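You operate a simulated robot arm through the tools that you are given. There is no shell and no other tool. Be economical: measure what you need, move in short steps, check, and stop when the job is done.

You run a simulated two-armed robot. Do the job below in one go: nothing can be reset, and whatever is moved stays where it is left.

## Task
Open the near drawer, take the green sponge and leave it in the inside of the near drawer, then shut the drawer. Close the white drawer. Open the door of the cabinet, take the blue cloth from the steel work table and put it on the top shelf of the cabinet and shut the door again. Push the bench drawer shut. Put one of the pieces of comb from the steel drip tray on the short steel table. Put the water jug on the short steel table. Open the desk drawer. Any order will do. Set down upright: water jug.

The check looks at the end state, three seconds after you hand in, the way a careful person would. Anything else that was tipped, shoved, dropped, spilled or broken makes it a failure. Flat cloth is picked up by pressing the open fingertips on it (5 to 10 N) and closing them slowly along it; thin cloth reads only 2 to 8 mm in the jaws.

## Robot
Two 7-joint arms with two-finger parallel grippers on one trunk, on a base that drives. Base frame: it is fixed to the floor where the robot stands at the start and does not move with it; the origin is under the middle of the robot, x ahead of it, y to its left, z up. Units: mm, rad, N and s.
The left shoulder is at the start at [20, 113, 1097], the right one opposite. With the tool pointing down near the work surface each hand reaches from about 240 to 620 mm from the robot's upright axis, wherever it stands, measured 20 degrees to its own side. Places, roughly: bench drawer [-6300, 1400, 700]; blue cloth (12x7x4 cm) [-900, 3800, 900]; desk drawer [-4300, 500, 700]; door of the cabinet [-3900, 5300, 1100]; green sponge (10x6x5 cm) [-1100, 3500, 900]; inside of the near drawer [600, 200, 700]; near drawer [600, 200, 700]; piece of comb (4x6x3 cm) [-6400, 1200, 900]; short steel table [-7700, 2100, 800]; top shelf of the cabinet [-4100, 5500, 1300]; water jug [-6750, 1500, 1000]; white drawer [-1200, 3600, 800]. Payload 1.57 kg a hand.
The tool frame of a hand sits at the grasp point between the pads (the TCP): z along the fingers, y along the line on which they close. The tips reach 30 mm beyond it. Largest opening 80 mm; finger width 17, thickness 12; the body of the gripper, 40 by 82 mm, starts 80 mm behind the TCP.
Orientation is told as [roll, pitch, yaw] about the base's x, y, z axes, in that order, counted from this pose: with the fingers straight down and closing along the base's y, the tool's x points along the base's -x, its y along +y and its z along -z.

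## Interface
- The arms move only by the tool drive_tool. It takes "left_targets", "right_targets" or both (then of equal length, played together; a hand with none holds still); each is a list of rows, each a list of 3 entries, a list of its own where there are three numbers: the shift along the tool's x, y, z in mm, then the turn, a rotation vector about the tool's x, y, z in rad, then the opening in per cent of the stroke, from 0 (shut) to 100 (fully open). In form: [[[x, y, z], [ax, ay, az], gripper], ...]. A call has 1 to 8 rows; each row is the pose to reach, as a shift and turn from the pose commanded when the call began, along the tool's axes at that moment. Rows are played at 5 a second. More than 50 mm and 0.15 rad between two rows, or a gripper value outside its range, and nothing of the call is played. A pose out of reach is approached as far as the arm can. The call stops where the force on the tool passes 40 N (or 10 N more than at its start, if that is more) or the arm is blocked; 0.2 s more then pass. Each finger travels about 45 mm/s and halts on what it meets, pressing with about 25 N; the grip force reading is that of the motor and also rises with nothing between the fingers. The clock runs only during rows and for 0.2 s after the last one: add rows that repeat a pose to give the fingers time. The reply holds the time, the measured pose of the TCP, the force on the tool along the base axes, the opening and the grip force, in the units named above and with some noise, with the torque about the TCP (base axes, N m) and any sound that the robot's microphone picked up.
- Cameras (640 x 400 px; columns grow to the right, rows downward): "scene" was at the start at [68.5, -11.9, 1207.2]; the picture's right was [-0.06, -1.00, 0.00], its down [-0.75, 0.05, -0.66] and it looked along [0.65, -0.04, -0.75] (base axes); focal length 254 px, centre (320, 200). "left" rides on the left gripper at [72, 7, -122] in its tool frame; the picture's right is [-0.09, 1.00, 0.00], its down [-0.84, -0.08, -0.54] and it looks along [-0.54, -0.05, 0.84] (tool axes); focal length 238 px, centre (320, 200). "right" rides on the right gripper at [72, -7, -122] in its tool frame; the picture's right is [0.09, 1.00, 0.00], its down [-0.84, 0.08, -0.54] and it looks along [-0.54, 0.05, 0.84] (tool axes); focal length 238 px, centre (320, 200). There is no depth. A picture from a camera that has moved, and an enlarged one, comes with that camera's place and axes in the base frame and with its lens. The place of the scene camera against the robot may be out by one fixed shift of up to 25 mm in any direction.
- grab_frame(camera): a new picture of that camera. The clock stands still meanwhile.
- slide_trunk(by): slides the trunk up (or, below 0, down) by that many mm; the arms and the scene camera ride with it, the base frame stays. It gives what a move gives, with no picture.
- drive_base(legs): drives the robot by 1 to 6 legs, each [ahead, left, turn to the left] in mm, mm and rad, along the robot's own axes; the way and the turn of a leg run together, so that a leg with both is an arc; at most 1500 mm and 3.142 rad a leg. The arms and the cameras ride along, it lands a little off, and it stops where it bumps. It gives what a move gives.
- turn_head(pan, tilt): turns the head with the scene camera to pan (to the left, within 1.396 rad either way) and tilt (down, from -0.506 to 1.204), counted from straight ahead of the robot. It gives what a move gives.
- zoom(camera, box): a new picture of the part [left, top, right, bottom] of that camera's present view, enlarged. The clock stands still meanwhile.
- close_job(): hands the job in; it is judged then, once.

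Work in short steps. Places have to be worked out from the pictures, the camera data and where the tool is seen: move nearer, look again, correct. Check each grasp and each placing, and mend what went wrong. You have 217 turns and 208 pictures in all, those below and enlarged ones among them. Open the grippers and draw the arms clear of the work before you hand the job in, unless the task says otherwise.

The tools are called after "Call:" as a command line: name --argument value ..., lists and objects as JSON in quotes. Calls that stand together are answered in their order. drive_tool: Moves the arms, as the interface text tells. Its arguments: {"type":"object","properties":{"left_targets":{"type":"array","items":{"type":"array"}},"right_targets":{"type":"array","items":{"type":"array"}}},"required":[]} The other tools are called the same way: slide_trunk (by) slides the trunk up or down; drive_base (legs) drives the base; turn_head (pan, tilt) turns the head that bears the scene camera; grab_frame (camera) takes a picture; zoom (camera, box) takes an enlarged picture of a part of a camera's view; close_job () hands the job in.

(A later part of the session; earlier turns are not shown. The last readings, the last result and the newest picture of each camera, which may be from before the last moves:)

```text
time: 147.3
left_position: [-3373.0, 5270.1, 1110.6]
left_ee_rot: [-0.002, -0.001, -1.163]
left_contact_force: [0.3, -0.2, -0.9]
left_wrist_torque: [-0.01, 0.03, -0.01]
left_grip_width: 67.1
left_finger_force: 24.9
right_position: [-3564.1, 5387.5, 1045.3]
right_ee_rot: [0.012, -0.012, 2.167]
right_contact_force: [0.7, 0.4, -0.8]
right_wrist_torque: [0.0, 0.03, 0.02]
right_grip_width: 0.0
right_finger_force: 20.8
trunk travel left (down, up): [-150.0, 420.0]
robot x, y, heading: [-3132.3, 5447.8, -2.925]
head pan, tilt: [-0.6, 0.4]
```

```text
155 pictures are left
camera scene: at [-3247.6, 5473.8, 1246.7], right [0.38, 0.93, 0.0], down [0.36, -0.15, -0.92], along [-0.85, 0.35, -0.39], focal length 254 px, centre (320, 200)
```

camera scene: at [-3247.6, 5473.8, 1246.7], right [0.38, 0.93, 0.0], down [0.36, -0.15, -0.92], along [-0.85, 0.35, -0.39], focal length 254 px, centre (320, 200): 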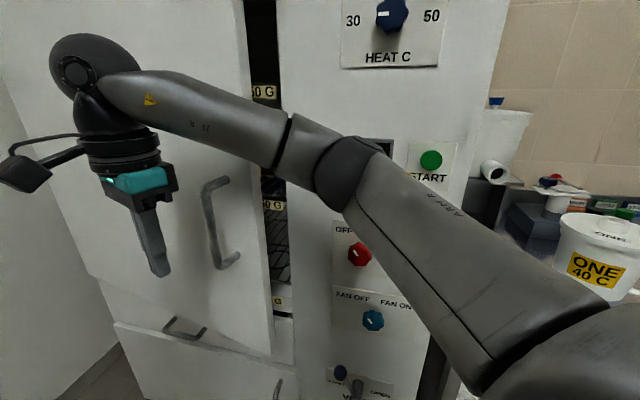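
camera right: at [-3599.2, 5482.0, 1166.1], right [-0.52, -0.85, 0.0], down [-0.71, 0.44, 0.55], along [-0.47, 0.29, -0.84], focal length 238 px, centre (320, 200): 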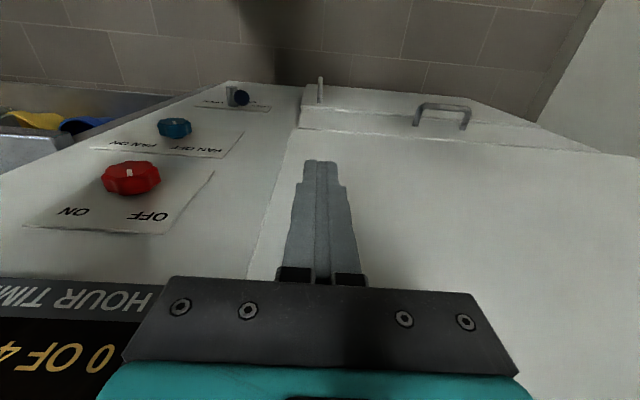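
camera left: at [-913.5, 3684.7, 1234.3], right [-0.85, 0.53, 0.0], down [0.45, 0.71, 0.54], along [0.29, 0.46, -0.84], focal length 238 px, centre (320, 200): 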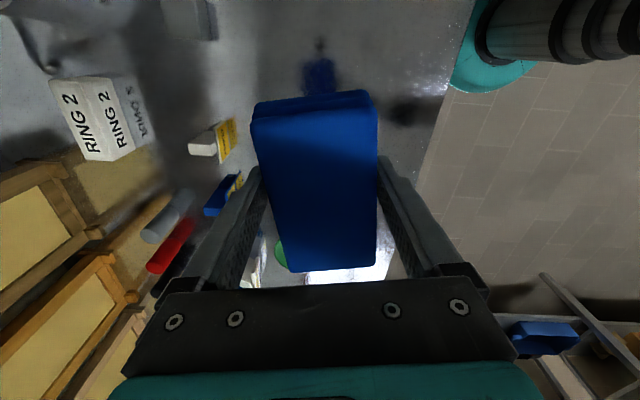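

The grip slipped, but the door is now open ~80 mm. I align the hand with the handle again for another pull.

Call:
drive_tool --right_targets '[[[0, 0, 0], [0, 0, -0.05], 50], [[-10, 2, 0], [0, 0, -0.1], 100], [[-25, 5, 0], [0, 0, -0.15], 100], [[-41, 9, 0], [0, 0, -0.19], 100]]'

Call:
grab_frame --camera "right"

```text
time: 148.3
left_position: [-3373.7, 5269.6, 1110.4]
left_ee_rot: [0.0, 0.001, -1.165]
left_contact_force: [1.1, -0.5, -0.8]
left_wrist_torque: [0.0, 0.01, 0.0]
left_grip_width: 67.2
left_finger_force: 25.7
right_position: [-3595.0, 5416.6, 1044.2]
right_ee_rot: [0.008, -0.013, 2.358]
right_contact_force: [-0.2, 0.0, -0.1]
right_wrist_torque: [-0.01, 0.01, 0.01]
right_grip_width: 79.9
right_finger_force: 0.0
trunk travel left (down, up): [-150.0, 420.0]
robot x, y, heading: [-3134.6, 5448.9, -2.922]
head pan, tilt: [-0.6, 0.4]
```

```text
154 pictures are left
camera right: at [-3538.6, 5370.3, 1164.5], right [-0.64, -0.77, 0.01], down [-0.64, 0.53, 0.55], along [-0.43, 0.35, -0.83], focal length 238 px, centre (320, 200)
```

right: 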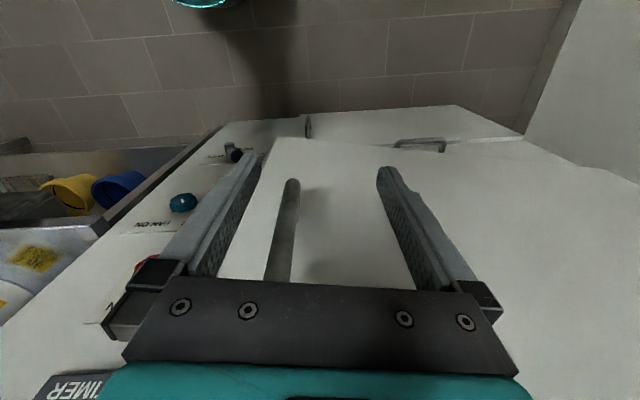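

The bar is ~22 mm right and ~37 mm ahead. Shift, advance and close.

Call:
drive_tool --right_targets '[[[0, -22, 0], [0, 0, 0], 100], [[-20, -22, 0], [0, 0, 0], 100], [[-38, -22, 0], [0, 0, 0], 100], [[-38, -22, 0], [0, 0, 0], 60], [[-38, -22, 0], [0, 0, 0], 20], [[-38, -22, 0], [0, 0, 0], 0], [[-38, -22, 0], [0, 0, 0], 0], [[-38, -22, 0], [0, 0, 0], 0]]'

Call:
grab_frame --camera "right"

```text
time: 150.2
left_position: [-3374.9, 5267.9, 1111.0]
left_ee_rot: [0.001, 0.002, -1.165]
left_contact_force: [0.8, -0.1, -0.7]
left_wrist_torque: [-0.01, -0.01, -0.03]
left_grip_width: 66.8
left_finger_force: 25.2
right_position: [-3607.0, 5457.5, 1046.6]
right_ee_rot: [0.006, -0.013, 2.359]
right_contact_force: [-7.0, -5.9, 6.3]
right_wrist_torque: [1.34, -1.59, 0.05]
right_grip_width: 14.9
right_finger_force: 22.0
trunk travel left (down, up): [-150.0, 420.0]
robot x, y, heading: [-3134.3, 5448.9, -2.924]
head pan, tilt: [-0.6, 0.4]
```

```text
153 pictures are left
camera right: at [-3550.2, 5411.3, 1166.6], right [-0.64, -0.77, 0.01], down [-0.64, 0.53, 0.55], along [-0.43, 0.35, -0.83], focal length 238 px, centre (320, 200)
```

right: 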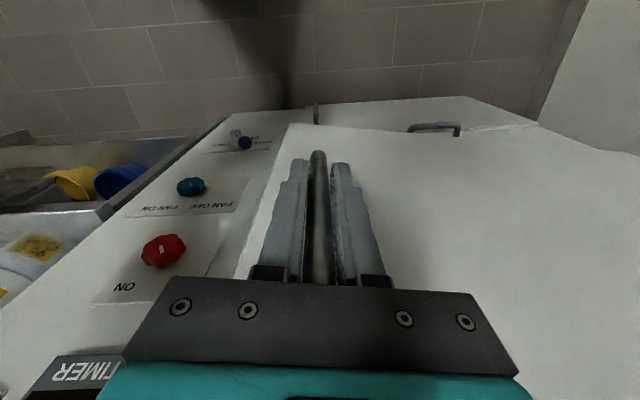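

Firm grip around the bar. Pull along the arc again (R≈600).

Call:
drive_tool --right_targets '[[[18, 1, 0], [0, 0, 0.03], 0], [[36, 2, 0], [0, 0, 0.06], 0], [[54, 4, 0], [0, 0, 0.09], 0], [[72, 6, 0], [0, 0, 0.12], 0], [[90, 9, 0], [0, 0, 0.15], 0], [[108, 13, 0], [0, 0, 0.18], 0], [[125, 17, 0], [0, 0, 0.21], 0], [[143, 21, 0], [0, 0, 0.24], 0]]'

Call:
grab_frame --camera "scene"

```text
time: 151.9
left_position: [-3372.4, 5270.4, 1110.9]
left_ee_rot: [-0.002, 0.0, -1.164]
left_contact_force: [-0.9, 1.0, -0.7]
left_wrist_torque: [-0.02, -0.03, 0.01]
left_grip_width: 67.5
left_finger_force: 24.7
right_position: [-3519.9, 5342.3, 1045.6]
right_ee_rot: [0.013, -0.01, 2.118]
right_contact_force: [0.3, 1.3, 0.1]
right_wrist_torque: [0.01, 0.01, 0.03]
right_grip_width: 0.0
right_finger_force: 21.3
trunk travel left (down, up): [-150.0, 420.0]
robot x, y, heading: [-3133.0, 5448.7, -2.926]
head pan, tilt: [-0.6, 0.4]
```

```text
152 pictures are left
camera scene: at [-3247.6, 5473.7, 1246.8], right [0.38, 0.93, 0.0], down [0.36, -0.15, -0.92], along [-0.85, 0.35, -0.39], focal length 254 px, centre (320, 200)
```

scene: 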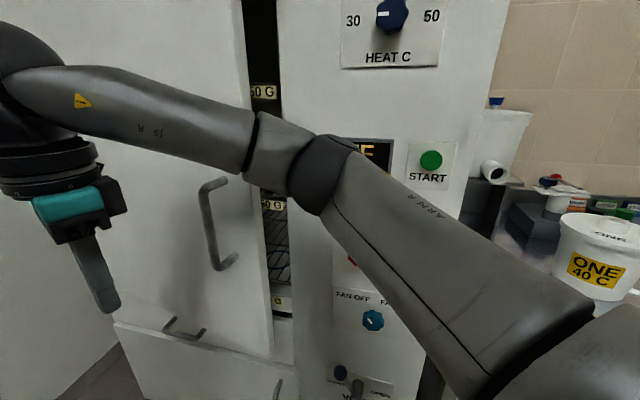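

It slipped: the forearm in front of the door likely blocked the swing. The gap is now ~95 mm, so I'll instead hook the door's free edge from behind: close the hand, travel round the edge, and tilt the fingers leftward.

Call:
drive_tool --right_targets '[[[-23, -17, -2], [0, 0, -0.05], 0], [[-46, -34, -4], [0, 0, -0.1], 0], [[-69, -51, -6], [0, 0, -0.15], 0], [[-92, -68, -8], [0, 0, -0.2], 0], [[-115, -85, -10], [0, 0, -0.25], 0], [[-138, -102, -12], [0, 0, -0.3], 0], [[-161, -119, -14], [0, 0, -0.34], 0], [[-184, -136, -15], [0, 0, -0.38], 0]]'

Call:
drive_tool --right_targets '[[[0, 0, 0], [-0.14, 0, 0], 0], [[0, 0, 0], [-0.28, 0, 0], 0], [[0, 0, 0], [-0.42, 0, 0], 0], [[0, 0, 0], [-0.56, 0, 0], 0], [[0, 0, 0], [-0.7, 0, 0], 0]]'

Call:
grab_frame --camera "scene"

Call:
grab_frame --camera "right"

```text
time: 153.8
left_position: [-3371.9, 5269.8, 1109.3]
left_ee_rot: [-0.002, 0.001, -1.164]
left_contact_force: [-0.4, -0.1, -0.1]
left_wrist_torque: [-0.02, 0.01, -0.01]
left_grip_width: 67.5
left_finger_force: 24.8
right_position: [-3500.0, 5570.1, 1059.7]
right_ee_rot: [0.007, -0.012, 2.5]
right_contact_force: [-0.6, -0.3, -0.4]
right_wrist_torque: [0.0, -0.02, -0.01]
right_grip_width: 0.2
right_finger_force: 21.3
trunk travel left (down, up): [-150.0, 420.0]
robot x, y, heading: [-3133.4, 5446.3, -2.927]
head pan, tilt: [-0.6, 0.4]
```

```text
time: 154.9
left_position: [-3372.0, 5270.0, 1110.8]
left_ee_rot: [-0.001, -0.001, -1.166]
left_contact_force: [0.3, 0.7, -0.8]
left_wrist_torque: [0.01, 0.01, 0.0]
left_grip_width: 67.1
left_finger_force: 25.2
right_position: [-3498.8, 5571.7, 1060.2]
right_ee_rot: [0.708, -0.014, 2.5]
right_contact_force: [-0.7, -0.1, 0.3]
right_wrist_torque: [0.02, 0.03, 0.0]
right_grip_width: 0.0
right_finger_force: 21.2
trunk travel left (down, up): [-150.0, 420.0]
robot x, y, heading: [-3132.6, 5447.3, -2.924]
head pan, tilt: [-0.6, 0.4]
```

```text
151 pictures are left
camera scene: at [-3247.3, 5474.1, 1246.8], right [0.38, 0.93, 0.0], down [0.36, -0.15, -0.92], along [-0.85, 0.35, -0.39], focal length 254 px, centre (320, 200)
```

scene: 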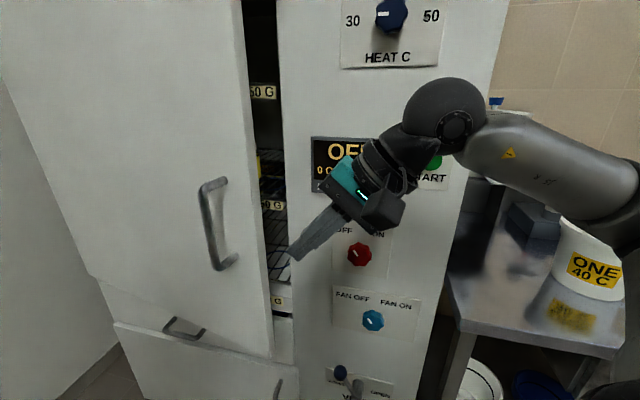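

```text
150 pictures are left
camera right: at [-3390.2, 5594.4, 1145.9], right [-0.37, -0.67, 0.65], down [-0.49, 0.73, 0.47], along [-0.79, -0.14, -0.6], focal length 238 px, centre (320, 200)
```

right: 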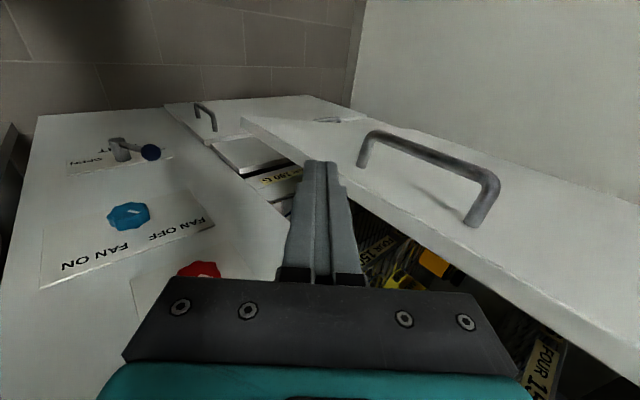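

The fingers point at the gap. Move inward 60 mm, then check.

Call:
drive_tool --right_targets '[[[-20, 0, 0], [0, 0, 0], 0], [[-40, 0, 0], [0, 0, 0], 0], [[-60, 0, 0], [0, 0, 0], 0]]'

Call:
grab_frame --camera "right"

Call:
zoom --camera "scene" --box '[190, 80, 480, 320]'

```text
time: 155.8
left_position: [-3372.6, 5269.6, 1109.0]
left_ee_rot: [-0.002, 0.0, -1.163]
left_contact_force: [-0.5, 0.3, -0.2]
left_wrist_torque: [0.03, 0.02, 0.03]
left_grip_width: 67.2
left_finger_force: 24.7
right_position: [-3548.2, 5607.4, 1059.7]
right_ee_rot: [0.707, -0.013, 2.499]
right_contact_force: [-0.7, 0.3, -0.5]
right_wrist_torque: [-0.01, 0.0, -0.04]
right_grip_width: 0.0
right_finger_force: 21.1
trunk travel left (down, up): [-150.0, 420.0]
robot x, y, heading: [-3133.5, 5449.2, -2.925]
head pan, tilt: [-0.6, 0.4]
```

```text
149 pictures are left
camera right: at [-3439.4, 5630.2, 1146.5], right [-0.37, -0.67, 0.65], down [-0.49, 0.73, 0.47], along [-0.79, -0.14, -0.6], focal length 238 px, centre (320, 200)
```

right: 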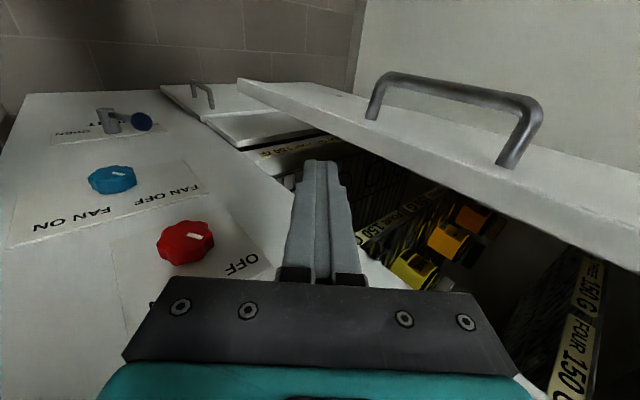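

```text
1.67 times, centred on (335, 200) of scene
camera zoom: at [-3247.8, 5474.0, 1246.7], right [0.38, 0.93, 0.0], down [0.36, -0.15, -0.92], along [-0.85, 0.35, -0.39], focal length 423 px, centre (295, 200)
```

zoom: 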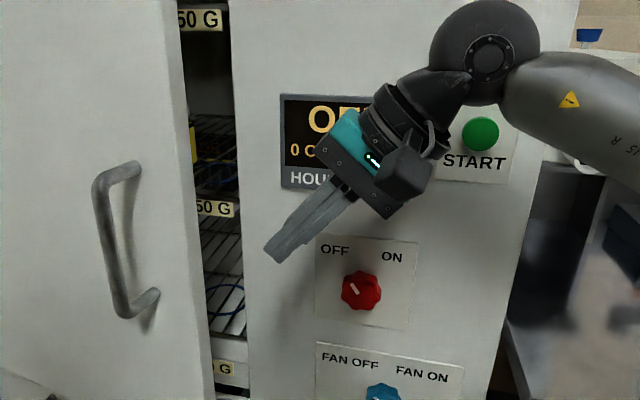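

Continue inward 25 mm, then left 60 mm (fingers now level with the gap), and check.

Call:
drive_tool --right_targets '[[[-13, 0, 0], [0, 0, 0], 0], [[-25, 0, 0], [0, 0, 0], 0], [[-25, 15, 13], [0, 0, 0], 0], [[-25, 30, 26], [0, 0, 0], 0], [[-25, 46, 39], [0, 0, 0], 0]]'

Call:
grab_frame --camera "right"

Call:
zoom --camera "scene" --box '[190, 80, 480, 320]'

```text
time: 156.9
left_position: [-3373.7, 5270.8, 1109.9]
left_ee_rot: [0.0, 0.0, -1.167]
left_contact_force: [0.0, 0.8, -0.8]
left_wrist_torque: [0.03, -0.01, -0.03]
left_grip_width: 67.2
left_finger_force: 24.7
right_position: [-3604.4, 5573.8, 1060.5]
right_ee_rot: [0.707, -0.013, 2.497]
right_contact_force: [-0.3, 0.3, 0.2]
right_wrist_torque: [0.03, 0.02, 0.01]
right_grip_width: 0.0
right_finger_force: 21.0
trunk travel left (down, up): [-150.0, 420.0]
robot x, y, heading: [-3133.6, 5449.3, -2.923]
head pan, tilt: [-0.6, 0.4]
```

```text
147 pictures are left
camera right: at [-3495.2, 5596.9, 1147.4], right [-0.37, -0.67, 0.65], down [-0.49, 0.73, 0.47], along [-0.79, -0.14, -0.6], focal length 238 px, centre (320, 200)
```

right: 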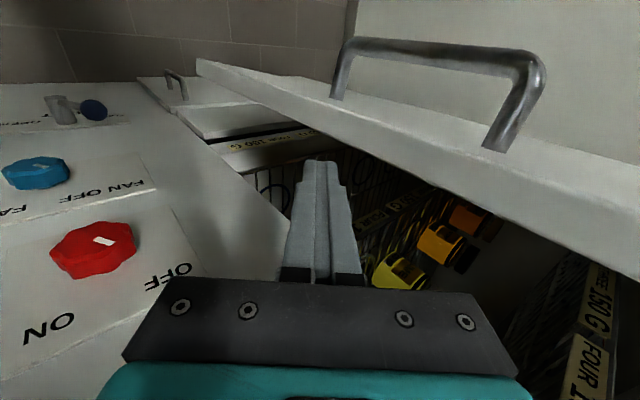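

```text
1.67 times, centred on (335, 200) of scene
camera zoom: at [-3247.8, 5473.7, 1246.7], right [0.38, 0.93, 0.0], down [0.36, -0.15, -0.92], along [-0.85, 0.35, -0.39], focal length 423 px, centre (295, 200)
```

zoom: 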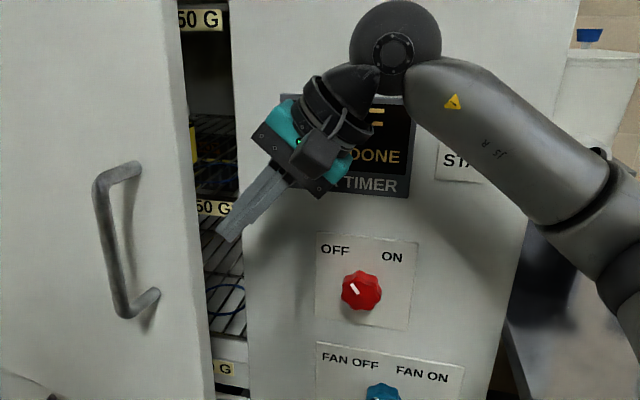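

The tip is in the gap, just right of the door edge. Move left ~45 mm behind the edge, then start pulling outward.

Call:
drive_tool --right_targets '[[[0, 12, 10], [0, 0, 0], 0], [[0, 24, 20], [0, 0, 0], 0], [[0, 35, 29], [0, 0, 0], 0], [[15, 36, 30], [0, 0, 0], 0], [[35, 37, 31], [0, 0, 0], 0], [[55, 39, 32], [0, 0, 0], 0]]'

Call:
grab_frame --camera "scene"

Call:
grab_frame --camera "right"

```text
time: 158.3
left_position: [-3372.6, 5270.0, 1110.7]
left_ee_rot: [-0.003, 0.0, -1.165]
left_contact_force: [0.2, -0.2, -1.6]
left_wrist_torque: [0.01, -0.01, 0.03]
left_grip_width: 66.8
left_finger_force: 25.2
right_position: [-3590.2, 5500.1, 1062.1]
right_ee_rot: [0.707, -0.013, 2.497]
right_contact_force: [-0.2, -1.0, 0.1]
right_wrist_torque: [0.04, -0.02, 0.0]
right_grip_width: 0.1
right_finger_force: 21.0
trunk travel left (down, up): [-150.0, 420.0]
robot x, y, heading: [-3131.5, 5448.0, -2.923]
head pan, tilt: [-0.6, 0.4]
```

```text
145 pictures are left
camera scene: at [-3247.6, 5473.8, 1246.8], right [0.38, 0.93, 0.0], down [0.36, -0.15, -0.92], along [-0.85, 0.35, -0.39], focal length 254 px, centre (320, 200)
```

scene: 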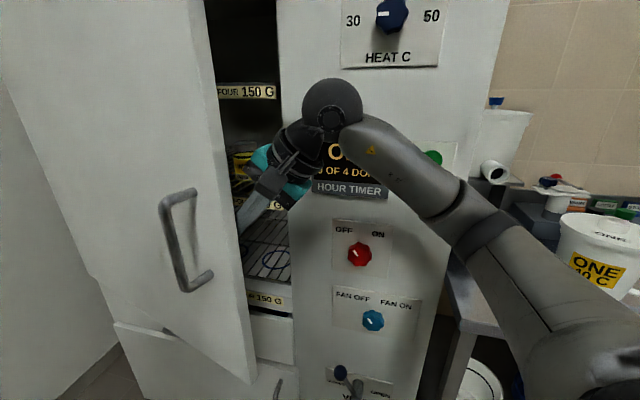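

```text
144 pictures are left
camera right: at [-3481.7, 5523.6, 1148.2], right [-0.37, -0.67, 0.65], down [-0.49, 0.73, 0.47], along [-0.79, -0.14, -0.6], focal length 238 px, centre (320, 200)
```

right: 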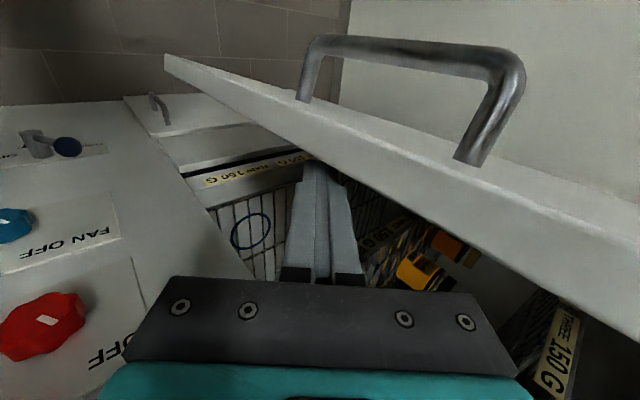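

Door is moving with the hook. Before sweeping on, I move the cloth hand out of the swing (to my left side).

Call:
drive_tool --left_targets '[[[-35, 11, 0], [0, 0, 0], 0], [[-70, 22, 0], [0, 0, 0], 0], [[-105, 33, 0], [0, 0, 0], 0], [[-140, 44, 0], [0, 0, 0], 0], [[-175, 55, 0], [0, 0, 0], 0], [[-210, 66, 0], [0, 0, 0], 0], [[-246, 75, 0], [0, 0, 0], 0]]'

Call:
drive_tool --right_targets '[[[37, 10, 8], [0, -0.039, 0.046], 0], [[74, 18, 15], [0, -0.077, 0.092], 0], [[111, 29, 24], [0, -0.116, 0.138], 0], [[146, 41, 35], [0, -0.155, 0.184], 0], [[181, 55, 46], [0, -0.193, 0.23], 0]]'

Call:
grab_frame --camera "scene"

```text
time: 159.9
left_position: [-3270.2, 5130.6, 1088.4]
left_ee_rot: [-0.001, 0.001, -1.163]
left_contact_force: [0.8, -0.1, -0.3]
left_wrist_torque: [-0.02, 0.0, 0.01]
left_grip_width: 67.0
left_finger_force: 24.9
left hand out of reach, approached as far as the arm can: row 5, 6, 7
right_position: [-3591.5, 5500.3, 1062.4]
right_ee_rot: [0.707, -0.013, 2.498]
right_contact_force: [0.8, -0.4, 0.8]
right_wrist_torque: [0.0, 0.01, -0.02]
right_grip_width: 0.2
right_finger_force: 21.2
trunk travel left (down, up): [-150.0, 420.0]
robot x, y, heading: [-3131.4, 5447.9, -2.921]
head pan, tilt: [-0.6, 0.4]
```

```text
time: 161.2
left_position: [-3269.4, 5131.3, 1088.1]
left_ee_rot: [-0.001, 0.002, -1.165]
left_contact_force: [-0.4, -0.3, -0.2]
left_wrist_torque: [-0.03, -0.03, 0.04]
left_grip_width: 67.2
left_finger_force: 25.0
right_position: [-3491.4, 5333.5, 1059.3]
right_ee_rot: [0.711, -0.011, 2.197]
right_contact_force: [-0.1, 0.6, 0.8]
right_wrist_torque: [-0.03, -0.02, 0.0]
right_grip_width: 0.1
right_finger_force: 21.2
trunk travel left (down, up): [-150.0, 420.0]
robot x, y, heading: [-3132.9, 5446.9, -2.924]
head pan, tilt: [-0.6, 0.4]
```

```text
143 pictures are left
camera scene: at [-3247.5, 5473.3, 1246.8], right [0.37, 0.93, 0.0], down [0.36, -0.15, -0.92], along [-0.85, 0.35, -0.39], focal length 254 px, centre (320, 200)
```

scene: 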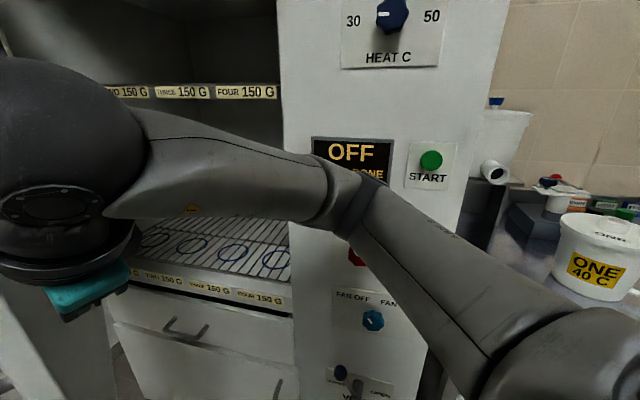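

The door follows well; the inside shows trays below and an apparently empty top shelf at about z 1250+. I now drive the base 235 mm to the robot's left so the hooked hand carries the door further open.

Call:
drive_base --legs '[[0, 235, 0]]'

Call:
grab_frame --camera "scene"

Call:
grab_frame --camera "right"

```text
time: 162.9
left_position: [-3219.8, 4900.6, 1089.0]
left_ee_rot: [-0.001, 0.002, -1.168]
left_contact_force: [0.9, 0.0, 0.3]
left_wrist_torque: [-0.02, 0.04, 0.02]
left_grip_width: 67.2
left_finger_force: 24.8
right_position: [-3440.8, 5103.4, 1059.8]
right_ee_rot: [0.712, -0.01, 2.194]
right_contact_force: [0.6, -0.2, -0.2]
right_wrist_torque: [0.03, 0.01, -0.01]
right_grip_width: 0.1
right_finger_force: 21.3
trunk travel left (down, up): [-150.0, 420.0]
robot x, y, heading: [-3081.4, 5216.1, -2.927]
head pan, tilt: [-0.6, 0.4]
```

```text
142 pictures are left
camera scene: at [-3197.3, 5243.1, 1246.8], right [0.38, 0.93, 0.0], down [0.36, -0.15, -0.92], along [-0.85, 0.35, -0.39], focal length 254 px, centre (320, 200)
```

scene: 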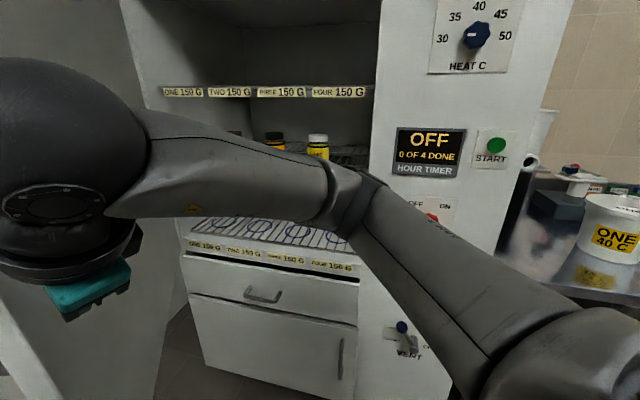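

```text
141 pictures are left
camera right: at [-3330.5, 5094.2, 1146.3], right [-0.55, -0.52, 0.65], down [-0.25, 0.85, 0.47], along [-0.79, 0.1, -0.6], focal length 238 px, centre (320, 200)
```

right: 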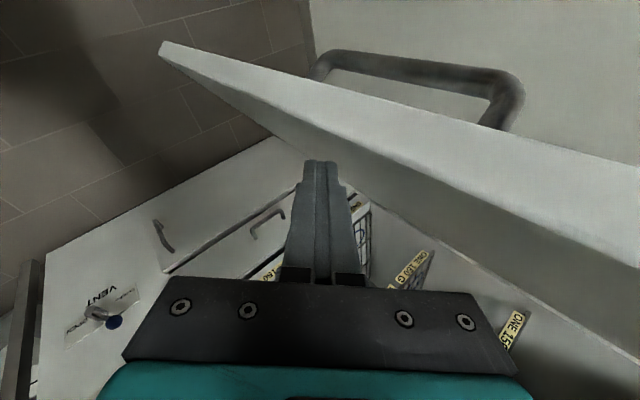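

Door at ~50°. A combined left arc (turning left 0.35) carries the hand further along while swinging my left hand away from the wall.

Call:
drive_base --legs '[[130, 120, 0.35]]'

Call:
grab_frame --camera "scene"

Call:
grab_frame --camera "right"

```text
time: 164.4
left_position: [-3177.6, 4712.5, 1087.4]
left_ee_rot: [-0.002, 0.001, -0.819]
left_contact_force: [0.0, -0.2, -0.8]
left_wrist_torque: [0.07, -0.01, 0.0]
left_grip_width: 67.3
left_finger_force: 24.4
right_position: [-3456.1, 4828.0, 1059.5]
right_ee_rot: [0.71, -0.011, 2.543]
right_contact_force: [0.6, -0.4, -0.5]
right_wrist_torque: [0.03, 0.01, -0.01]
right_grip_width: 0.2
right_finger_force: 21.4
trunk travel left (down, up): [-150.0, 420.0]
robot x, y, heading: [-3155.7, 5058.8, -2.582]
head pan, tilt: [-0.6, 0.4]
```

```text
140 pictures are left
camera scene: at [-3276.8, 5048.3, 1246.7], right [0.04, 1.0, 0.0], down [0.39, -0.01, -0.92], along [-0.92, 0.04, -0.39], focal length 254 px, centre (320, 200)
```

scene: 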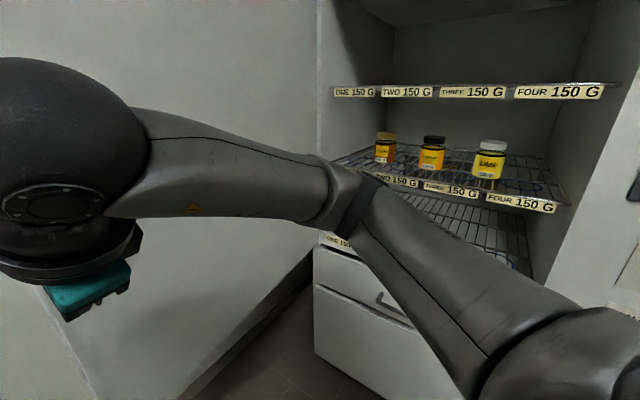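

```text
139 pictures are left
camera right: at [-3347.7, 4856.9, 1146.2], right [-0.34, -0.68, 0.65], down [-0.52, 0.71, 0.47], along [-0.78, -0.18, -0.6], focal length 238 px, centre (320, 200)
```

right: 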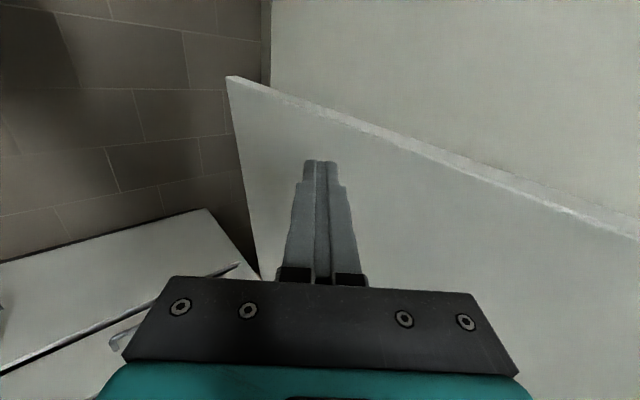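

The fingers now press on the door's inner face. I extend the arm ~170 mm to push it further open.

Call:
drive_tool --right_targets '[[[8, 25, 21], [0, 0, 0], 0], [[15, 50, 42], [0, 0, 0], 0], [[23, 75, 64], [0, 0, 0], 0], [[30, 101, 85], [0, 0, 0], 0], [[38, 126, 106], [0, 0, 0], 0]]'

Call:
grab_frame --camera "scene"

```text
time: 165.6
left_position: [-3178.2, 4712.4, 1087.7]
left_ee_rot: [-0.001, 0.002, -0.821]
left_contact_force: [0.4, -0.4, -0.6]
left_wrist_torque: [-0.01, -0.01, -0.02]
left_grip_width: 67.1
left_finger_force: 25.2
right_position: [-3513.6, 4670.5, 1062.2]
right_ee_rot: [0.712, -0.011, 2.545]
right_contact_force: [-0.1, 0.1, 0.8]
right_wrist_torque: [-0.04, 0.0, 0.0]
right_grip_width: 0.0
right_finger_force: 21.3
trunk travel left (down, up): [-150.0, 420.0]
robot x, y, heading: [-3155.2, 5056.2, -2.579]
head pan, tilt: [-0.6, 0.4]
```

```text
138 pictures are left
camera scene: at [-3276.6, 5048.6, 1246.7], right [0.04, 1.0, 0.0], down [0.39, -0.01, -0.92], along [-0.92, 0.04, -0.39], focal length 254 px, centre (320, 200)
```

scene: 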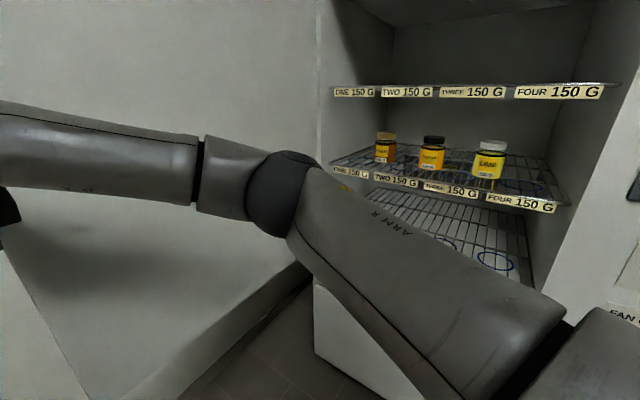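

Door is open about 90°. I withdraw the right hand to my front, then untilt it.

Call:
drive_tool --right_targets '[[[-20, -28, -24], [0, 0, 0], 0], [[-41, -56, -47], [0, 0, 0], 0], [[-62, -84, -71], [0, 0, 0], 0], [[-83, -113, -95], [0, 0, 0], 0], [[-104, -141, -119], [0, 0, 0], 0], [[-125, -169, -142], [0, 0, 0], 0], [[-146, -197, -166], [0, 0, 0], 0]]'

Call:
drive_tool --right_targets '[[[0, 0, 0], [0.14, 0, 0], 0], [[0, 0, 0], [0.28, 0, 0], 0], [[0, 0, 0], [0.42, 0, 0], 0], [[0, 0, 0], [0.56, 0, 0], 0], [[0, 0, 0], [0.7, 0, 0], 0]]'

Call:
slide_trunk --by 300

Call:
grab_frame --camera "scene"

```text
time: 166.2
left_position: [-3176.5, 4713.0, 1088.8]
left_ee_rot: [-0.002, 0.0, -0.815]
left_contact_force: [-0.3, 0.5, -0.7]
left_wrist_torque: [-0.02, -0.02, 0.01]
left_grip_width: 67.1
left_finger_force: 25.1
right_position: [-3489.8, 4731.6, 1062.2]
right_ee_rot: [0.716, 0.011, 2.595]
right_contact_force: [11.5, -5.8, 2.3]
right_wrist_torque: [-0.18, 0.06, 0.14]
right_grip_width: 0.1
right_finger_force: 21.5
trunk travel left (down, up): [-150.0, 420.0]
robot x, y, heading: [-3151.7, 5056.9, -2.577]
head pan, tilt: [-0.6, 0.4]
stopped in row 2 (right hand): the force on the tool passed its limit at 46 N (the readings are from after the stop); the commanded pose is now the measured one
```

```text
time: 167.4
left_position: [-3177.1, 4712.5, 1088.7]
left_ee_rot: [-0.003, 0.0, -0.818]
left_contact_force: [0.4, 0.0, -0.6]
left_wrist_torque: [0.04, 0.02, 0.01]
left_grip_width: 66.9
left_finger_force: 24.8
right_position: [-3494.4, 4735.3, 1060.0]
right_ee_rot: [0.01, 0.006, 2.585]
right_contact_force: [-0.1, 0.7, 0.3]
right_wrist_torque: [0.01, -0.02, -0.03]
right_grip_width: 0.1
right_finger_force: 21.2
trunk travel left (down, up): [-150.0, 420.0]
robot x, y, heading: [-3155.0, 5057.0, -2.577]
head pan, tilt: [-0.6, 0.4]
```

```text
time: 170.4
left_position: [-3177.2, 4712.9, 1388.8]
left_ee_rot: [-0.002, 0.0, -0.816]
left_contact_force: [-0.3, -0.4, 0.8]
left_wrist_torque: [0.0, -0.06, 0.04]
left_grip_width: 67.2
left_finger_force: 24.8
right_position: [-3493.4, 4733.0, 1361.2]
right_ee_rot: [0.012, 0.007, 2.584]
right_contact_force: [0.3, 0.0, 0.1]
right_wrist_torque: [0.01, 0.02, -0.03]
right_grip_width: 0.0
right_finger_force: 21.6
trunk travel left (down, up): [-450.0, 120.0]
robot x, y, heading: [-3155.9, 5058.7, -2.58]
head pan, tilt: [-0.6, 0.4]
```

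```text
137 pictures are left
camera scene: at [-3276.3, 5048.3, 1546.7], right [0.04, 1.0, 0.0], down [0.39, -0.01, -0.92], along [-0.92, 0.03, -0.39], focal length 254 px, centre (320, 200)
```

scene: 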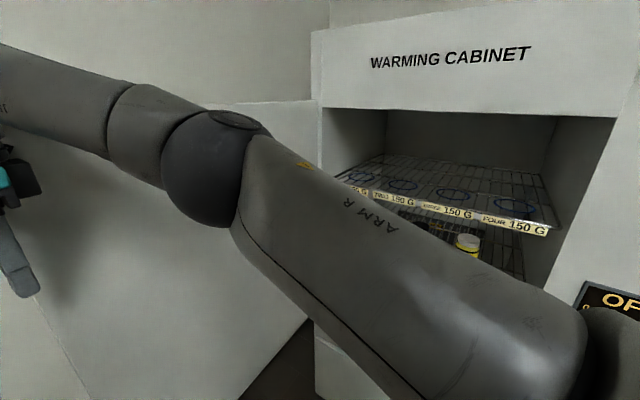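

The top compartment is low (lintel ≈1500, rack ≈1255), so the hand must enter tilted. First I park the right hand in front of me and turn the left hand back to its neutral yaw, away from the cabinet.

Call:
drive_tool --right_targets '[[[0, -35, 0], [0, 0, 0], 0], [[-20, -70, 0], [0, 0, 0], 0], [[-42, -105, 0], [0, 0, 0], 0], [[-68, -138, 0], [0, 0, 0], 0], [[-94, -170, 0], [0, 0, 0], 0], [[-119, -201, 0], [0, 0, 0], 0]]'

Call:
drive_tool --left_targets '[[[0, 0, 0], [0, 0, 0.147], 0], [[0, 0, 0], [0, 0, 0.294], 0], [[0, 0, 0], [0, 0, 0.441], 0], [[0, 0, 0], [0, 0, 0.588], 0], [[0, 0, 0], [0, 0, 0.735], 0], [[0, 0, 0], [0, 0, 0.882], 0], [[0, 0, 0], [0, 0, 1.029], 0], [[0, 0, 0], [0, 0, 1.176], 0]]'

Call:
drive_tool --left_targets '[[[0, 0, 0], [0, 0, 0.147], 0], [[0, 0, 0], [0, 0, 0.294], 0], [[0, 0, 0], [0, 0, 0.441], 0], [[0, 0, 0], [0, 0, 0.588], 0]]'

```text
time: 171.8
left_position: [-3177.2, 4713.6, 1388.6]
left_ee_rot: [-0.002, 0.001, -0.817]
left_contact_force: [-0.4, 0.5, -0.4]
left_wrist_torque: [-0.03, -0.05, -0.01]
left_grip_width: 67.1
left_finger_force: 25.1
right_position: [-3489.2, 4969.3, 1357.3]
right_ee_rot: [0.014, 0.006, 2.583]
right_contact_force: [0.9, 0.2, -1.2]
right_wrist_torque: [-0.02, -0.04, 0.01]
right_grip_width: 0.2
right_finger_force: 20.8
trunk travel left (down, up): [-450.0, 120.0]
robot x, y, heading: [-3158.0, 5056.3, -2.58]
head pan, tilt: [-0.6, 0.4]
```

```text
time: 173.6
left_position: [-3176.8, 4713.0, 1388.8]
left_ee_rot: [0.0, -0.002, -1.994]
left_contact_force: [-0.7, -0.1, -1.7]
left_wrist_torque: [0.0, 0.03, 0.0]
left_grip_width: 67.0
left_finger_force: 24.9
right_position: [-3489.1, 4966.7, 1357.3]
right_ee_rot: [0.013, 0.007, 2.585]
right_contact_force: [-0.1, -0.7, -0.7]
right_wrist_torque: [-0.02, 0.01, 0.0]
right_grip_width: 0.0
right_finger_force: 21.4
trunk travel left (down, up): [-450.0, 120.0]
robot x, y, heading: [-3155.6, 5056.7, -2.579]
head pan, tilt: [-0.6, 0.4]
```

```text
time: 174.6
left_position: [-3176.2, 4712.5, 1389.0]
left_ee_rot: [-0.001, -0.001, -2.585]
left_contact_force: [-0.1, -0.2, -0.1]
left_wrist_torque: [0.02, 0.01, 0.0]
left_grip_width: 67.0
left_finger_force: 24.7
right_position: [-3489.8, 4966.8, 1358.2]
right_ee_rot: [0.012, 0.006, 2.585]
right_contact_force: [-0.5, -0.6, 0.3]
right_wrist_torque: [0.03, -0.01, -0.02]
right_grip_width: 0.2
right_finger_force: 21.3
trunk travel left (down, up): [-450.0, 120.0]
robot x, y, heading: [-3158.4, 5056.6, -2.577]
head pan, tilt: [-0.6, 0.4]
```

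Turn to face the cabinet squarely and look.

Call:
drive_base --legs '[[0, 0, -1.206]]'

Call:
turn_head --pan 0.1 --tilt 0.4

Call:
grab_frame --camera "scene"

```text
time: 178.0
left_position: [-3483.5, 4950.1, 1389.0]
left_ee_rot: [-0.001, -0.001, 2.507]
left_contact_force: [-0.7, -0.4, 0.2]
left_wrist_torque: [-0.02, -0.07, 0.0]
left_grip_width: 67.0
left_finger_force: 25.3
right_position: [-3363.0, 5334.2, 1358.2]
right_ee_rot: [0.012, 0.006, 1.389]
right_contact_force: [0.2, 0.2, 1.0]
right_wrist_torque: [0.01, -0.01, 0.02]
right_grip_width: 0.0
right_finger_force: 21.1
trunk travel left (down, up): [-450.0, 120.0]
robot x, y, heading: [-3154.5, 5061.6, 2.509]
head pan, tilt: [-0.6, 0.4]
```

```text
time: 179.0
left_position: [-3483.0, 4949.7, 1387.6]
left_ee_rot: [0.0, 0.0, 2.509]
left_contact_force: [-0.9, -0.7, -0.3]
left_wrist_torque: [0.02, 0.0, 0.02]
left_grip_width: 67.0
left_finger_force: 25.2
right_position: [-3361.8, 5333.6, 1357.7]
right_ee_rot: [0.012, 0.006, 1.39]
right_contact_force: [0.6, 0.3, 0.1]
right_wrist_torque: [0.0, -0.01, 0.0]
right_grip_width: 0.1
right_finger_force: 21.3
trunk travel left (down, up): [-450.0, 120.0]
robot x, y, heading: [-3156.7, 5055.4, 2.513]
head pan, tilt: [0.099, 0.4]
```

```text
136 pictures are left
camera scene: at [-3263.2, 5103.3, 1546.7], right [0.51, 0.86, 0.0], down [0.34, -0.2, -0.92], along [-0.79, 0.47, -0.39], focal length 254 px, centre (320, 200)
```

scene: 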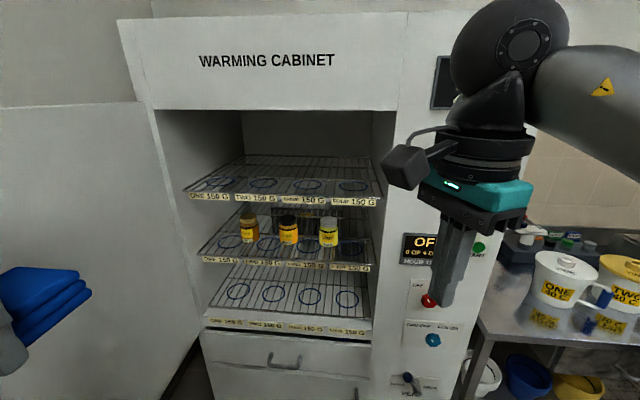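

The top rack is clear. I bring the left hand in front (left 75, ahead 280) and tilt the fingers 0.8 rad forward, and pull the right hand back a little.

Call:
drive_tool --left_targets '[[[-13, -34, 3], [0, -0.13, 0], 0], [[-27, -68, 6], [0, -0.26, 0], 0], [[-40, -103, 9], [0, -0.4, 0], 0], [[-54, -137, 12], [0, -0.53, 0], 0], [[-68, -172, 15], [0, -0.67, 0], 0], [[-82, -206, 18], [0, -0.8, 0], 0]]'

Call:
drive_base --legs '[[330, 14, 0]]'

Call:
grab_frame --camera "scene"

```text
time: 180.4
left_position: [-3431.9, 5191.9, 1391.9]
left_ee_rot: [0.001, -0.801, 2.507]
left_contact_force: [0.9, 0.1, -0.6]
left_wrist_torque: [-0.03, 0.03, 0.02]
left_grip_width: 67.2
left_finger_force: 25.1
left hand out of reach, approached as far as the arm can: row 3, 4, 5, 6
right_position: [-3361.2, 5335.7, 1357.8]
right_ee_rot: [0.014, 0.006, 1.388]
right_contact_force: [0.6, 0.6, 0.5]
right_wrist_torque: [-0.03, 0.01, 0.01]
right_grip_width: 0.0
right_finger_force: 21.6
trunk travel left (down, up): [-450.0, 120.0]
robot x, y, heading: [-3156.3, 5054.0, 2.506]
head pan, tilt: [0.099, 0.4]
```

```text
time: 182.6
left_position: [-3711.3, 5374.4, 1392.0]
left_ee_rot: [0.002, -0.799, 2.514]
left_contact_force: [0.4, 0.3, -0.6]
left_wrist_torque: [0.0, -0.02, 0.01]
left_grip_width: 66.9
left_finger_force: 25.2
right_position: [-3640.4, 5517.9, 1357.2]
right_ee_rot: [0.012, 0.006, 1.394]
right_contact_force: [-0.3, -0.4, 0.0]
right_wrist_torque: [0.0, -0.02, 0.0]
right_grip_width: 0.0
right_finger_force: 21.5
trunk travel left (down, up): [-450.0, 120.0]
robot x, y, heading: [-3430.6, 5240.6, 2.515]
head pan, tilt: [0.099, 0.4]
```

```text
135 pictures are left
camera scene: at [-3541.0, 5287.8, 1546.7], right [0.5, 0.86, 0.0], down [0.34, -0.2, -0.92], along [-0.8, 0.46, -0.39], focal length 254 px, centre (320, 200)
```

scene: 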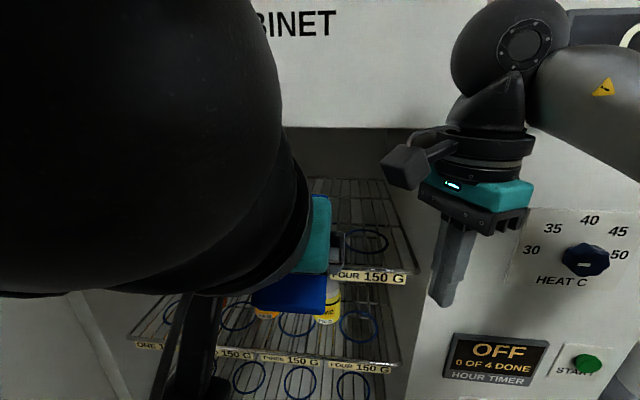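

The tilted hand fits below the lintel line. Move 180 mm straight forward into the compartment and look.

Call:
drive_tool --left_targets '[[[-25, 0, 26], [0, 0, 0], 0], [[-50, 0, 52], [0, 0, 0], 0], [[-75, 0, 77], [0, 0, 0], 0], [[-100, 0, 103], [0, 0, 0], 0], [[-125, 0, 129], [0, 0, 0], 0]]'

Call:
grab_frame --camera "scene"

Call:
grab_frame --camera "left"

```text
time: 183.8
left_position: [-3858.2, 5480.6, 1391.9]
left_ee_rot: [0.004, -0.8, 2.51]
left_contact_force: [-0.1, 0.4, 0.1]
left_wrist_torque: [-0.02, 0.0, 0.0]
left_grip_width: 67.2
left_finger_force: 24.9
right_position: [-3641.1, 5517.1, 1357.9]
right_ee_rot: [0.013, 0.005, 1.396]
right_contact_force: [-0.3, 0.0, -0.8]
right_wrist_torque: [-0.03, -0.02, -0.05]
right_grip_width: 0.0
right_finger_force: 22.0
trunk travel left (down, up): [-450.0, 120.0]
robot x, y, heading: [-3434.0, 5243.7, 2.517]
head pan, tilt: [0.099, 0.4]
```

```text
134 pictures are left
camera scene: at [-3541.0, 5288.1, 1546.7], right [0.5, 0.86, 0.0], down [0.34, -0.2, -0.92], along [-0.8, 0.46, -0.39], focal length 254 px, centre (320, 200)
```

scene: 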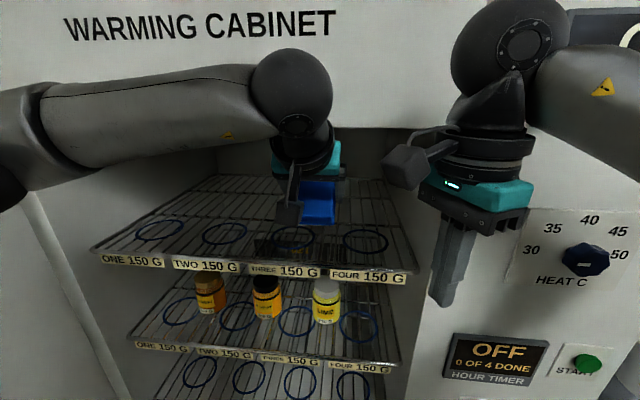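

```text
133 pictures are left
camera left: at [-3751.4, 5394.4, 1426.4], right [-0.64, -0.77, 0.07], down [-0.11, 0.18, 0.98], along [-0.76, 0.62, -0.2], focal length 238 px, centre (320, 200)
```

left: 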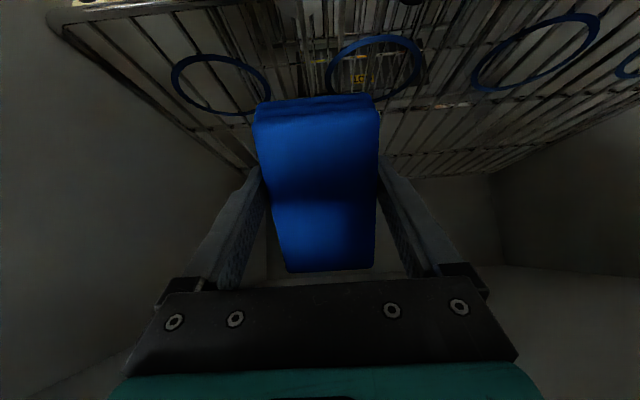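

Cloth is inside over the top rack, wrist just outside. Lower ~58 mm and check.

Call:
drive_tool --left_targets '[[[14, 0, 14], [0, 0, 0], 0], [[28, 0, 28], [0, 0, 0], 0], [[36, 0, 35], [0, 0, 0], 0], [[42, 0, 40], [0, 0, 0], 0]]'

Call:
zoom --camera "scene" --box '[200, 50, 440, 290]'

```text
time: 184.8
left_position: [-3857.1, 5479.7, 1334.5]
left_ee_rot: [0.0, -0.799, 2.514]
left_contact_force: [0.0, 0.4, -0.8]
left_wrist_torque: [0.03, 0.0, -0.01]
left_grip_width: 67.1
left_finger_force: 25.1
right_position: [-3639.8, 5517.9, 1357.7]
right_ee_rot: [0.011, 0.006, 1.395]
right_contact_force: [0.3, 0.6, -0.3]
right_wrist_torque: [-0.03, 0.02, 0.01]
right_grip_width: 0.0
right_finger_force: 21.6
trunk travel left (down, up): [-450.0, 120.0]
robot x, y, heading: [-3433.3, 5242.1, 2.515]
head pan, tilt: [0.099, 0.4]
```

```text
1.67 times, centred on (320, 170) of scene
camera zoom: at [-3540.5, 5287.5, 1546.7], right [0.5, 0.86, 0.0], down [0.34, -0.2, -0.92], along [-0.8, 0.46, -0.39], focal length 423 px, centre (320, 250)
```

zoom: 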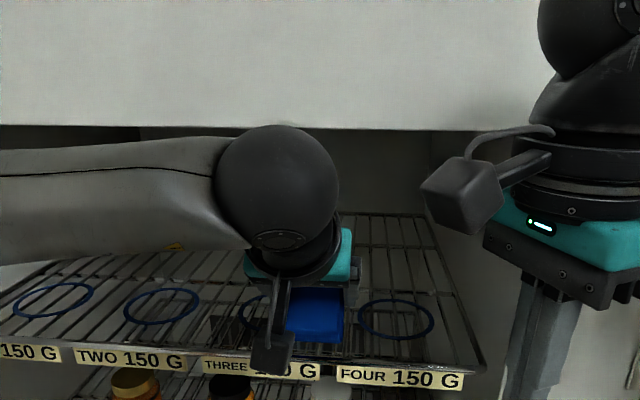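

Go 15 mm further in and lower in small steps to contact.

Call:
drive_tool --left_targets '[[[-10, 0, 11], [0, 0, 0], 0], [[-5, 0, 16], [0, 0, 0], 0], [[0, 0, 20], [0, 0, 0], 0], [[3, 0, 23], [0, 0, 0], 0]]'

```text
time: 185.8
left_position: [-3867.6, 5487.1, 1316.5]
left_ee_rot: [-0.001, -0.799, 2.512]
left_contact_force: [0.2, -0.5, -0.5]
left_wrist_torque: [-0.01, 0.0, 0.0]
left_grip_width: 67.1
left_finger_force: 25.1
right_position: [-3639.8, 5516.8, 1358.1]
right_ee_rot: [0.013, 0.004, 1.393]
right_contact_force: [-0.7, -0.9, -0.1]
right_wrist_torque: [0.0, 0.02, -0.03]
right_grip_width: 0.0
right_finger_force: 21.0
trunk travel left (down, up): [-450.0, 120.0]
robot x, y, heading: [-3430.3, 5240.4, 2.513]
head pan, tilt: [0.099, 0.4]
```

Still free; keep lowering step by step.

Call:
drive_tool --left_targets '[[[4, 0, 4], [0, 0, 0], 0], [[8, 0, 8], [0, 0, 0], 0], [[12, 0, 12], [0, 0, 0], 0], [[16, 0, 16], [0, 0, 0], 0], [[20, 0, 19], [0, 0, 0], 0]]'

Call:
zoom --camera "scene" --box '[200, 50, 440, 290]'

Call:
grab_frame --camera "left"

```text
time: 186.5
left_position: [-3869.7, 5489.1, 1314.2]
left_ee_rot: [-0.01, -0.832, 2.52]
left_contact_force: [3.5, -3.1, 10.5]
left_wrist_torque: [-0.57, -0.03, 0.1]
left_grip_width: 67.1
left_finger_force: 24.8
right_position: [-3641.6, 5518.5, 1357.2]
right_ee_rot: [0.013, 0.006, 1.395]
right_contact_force: [-0.6, 0.5, 0.9]
right_wrist_torque: [-0.05, -0.01, 0.01]
right_grip_width: 0.0
right_finger_force: 21.1
trunk travel left (down, up): [-450.0, 120.0]
robot x, y, heading: [-3432.5, 5241.2, 2.513]
head pan, tilt: [0.099, 0.4]
stopped in row 3 (left hand): the force on the tool passed its limit at 44 N (the readings are from after the stop); the commanded pose is now the measured one
```

```text
1.67 times, centred on (320, 170) of scene
camera zoom: at [-3540.4, 5287.4, 1546.6], right [0.5, 0.86, 0.0], down [0.34, -0.2, -0.92], along [-0.8, 0.46, -0.39], focal length 423 px, centre (320, 250)
```

zoom: 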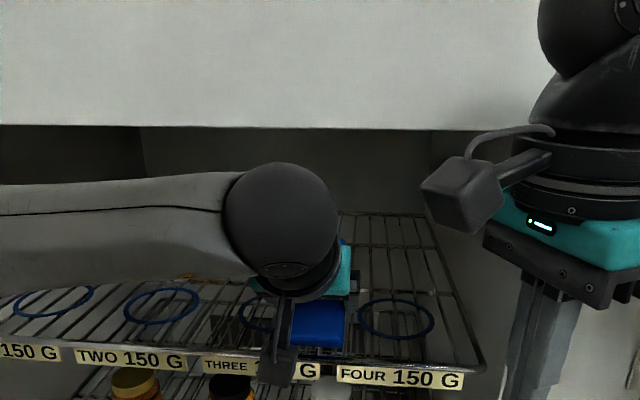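

```text
130 pictures are left
camera left: at [-3762.9, 5401.9, 1345.3], right [-0.64, -0.77, 0.06], down [-0.09, 0.15, 0.98], along [-0.77, 0.62, -0.17], focal length 238 px, centre (320, 200)
```

left: 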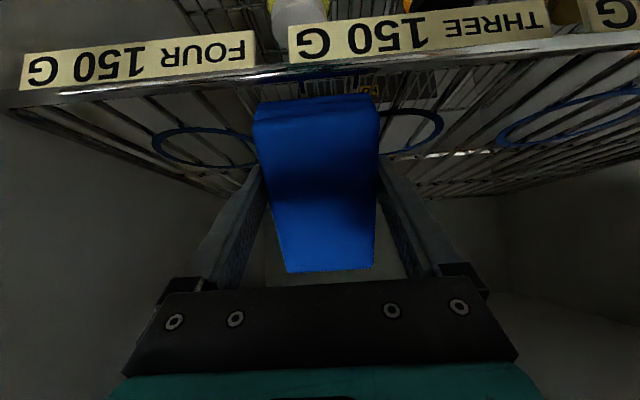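

The cloth's near end rests on the rack. Open the fingers and look.

Call:
drive_tool --left_targets '[[[0, 0, 0], [0, 0, 0], 90], [[0, 0, 0], [0, 0, 0], 100], [[0, 0, 0], [0, 0, 0], 100], [[0, 0, 0], [0, 0, 0], 100]]'

Call:
grab_frame --camera "left"

```text
time: 187.5
left_position: [-3869.2, 5488.8, 1313.2]
left_ee_rot: [-0.006, -0.826, 2.517]
left_contact_force: [-0.4, 0.0, 0.5]
left_wrist_torque: [0.01, 0.0, 0.01]
left_grip_width: 79.9
left_finger_force: 0.0
right_position: [-3640.7, 5516.9, 1357.4]
right_ee_rot: [0.011, 0.004, 1.394]
right_contact_force: [-0.2, 0.4, -0.8]
right_wrist_torque: [-0.03, -0.02, -0.02]
right_grip_width: 0.1
right_finger_force: 21.3
trunk travel left (down, up): [-450.0, 120.0]
robot x, y, heading: [-3431.1, 5241.9, 2.515]
head pan, tilt: [0.099, 0.4]
```

```text
129 pictures are left
camera left: at [-3762.8, 5401.6, 1343.6], right [-0.64, -0.77, 0.06], down [-0.09, 0.16, 0.98], along [-0.77, 0.62, -0.17], focal length 238 px, centre (320, 200)
```

left: 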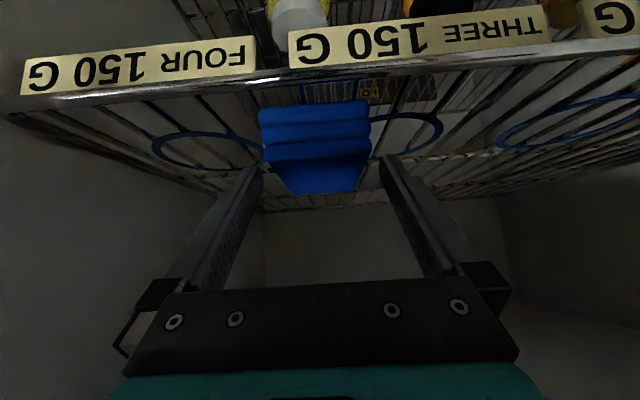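

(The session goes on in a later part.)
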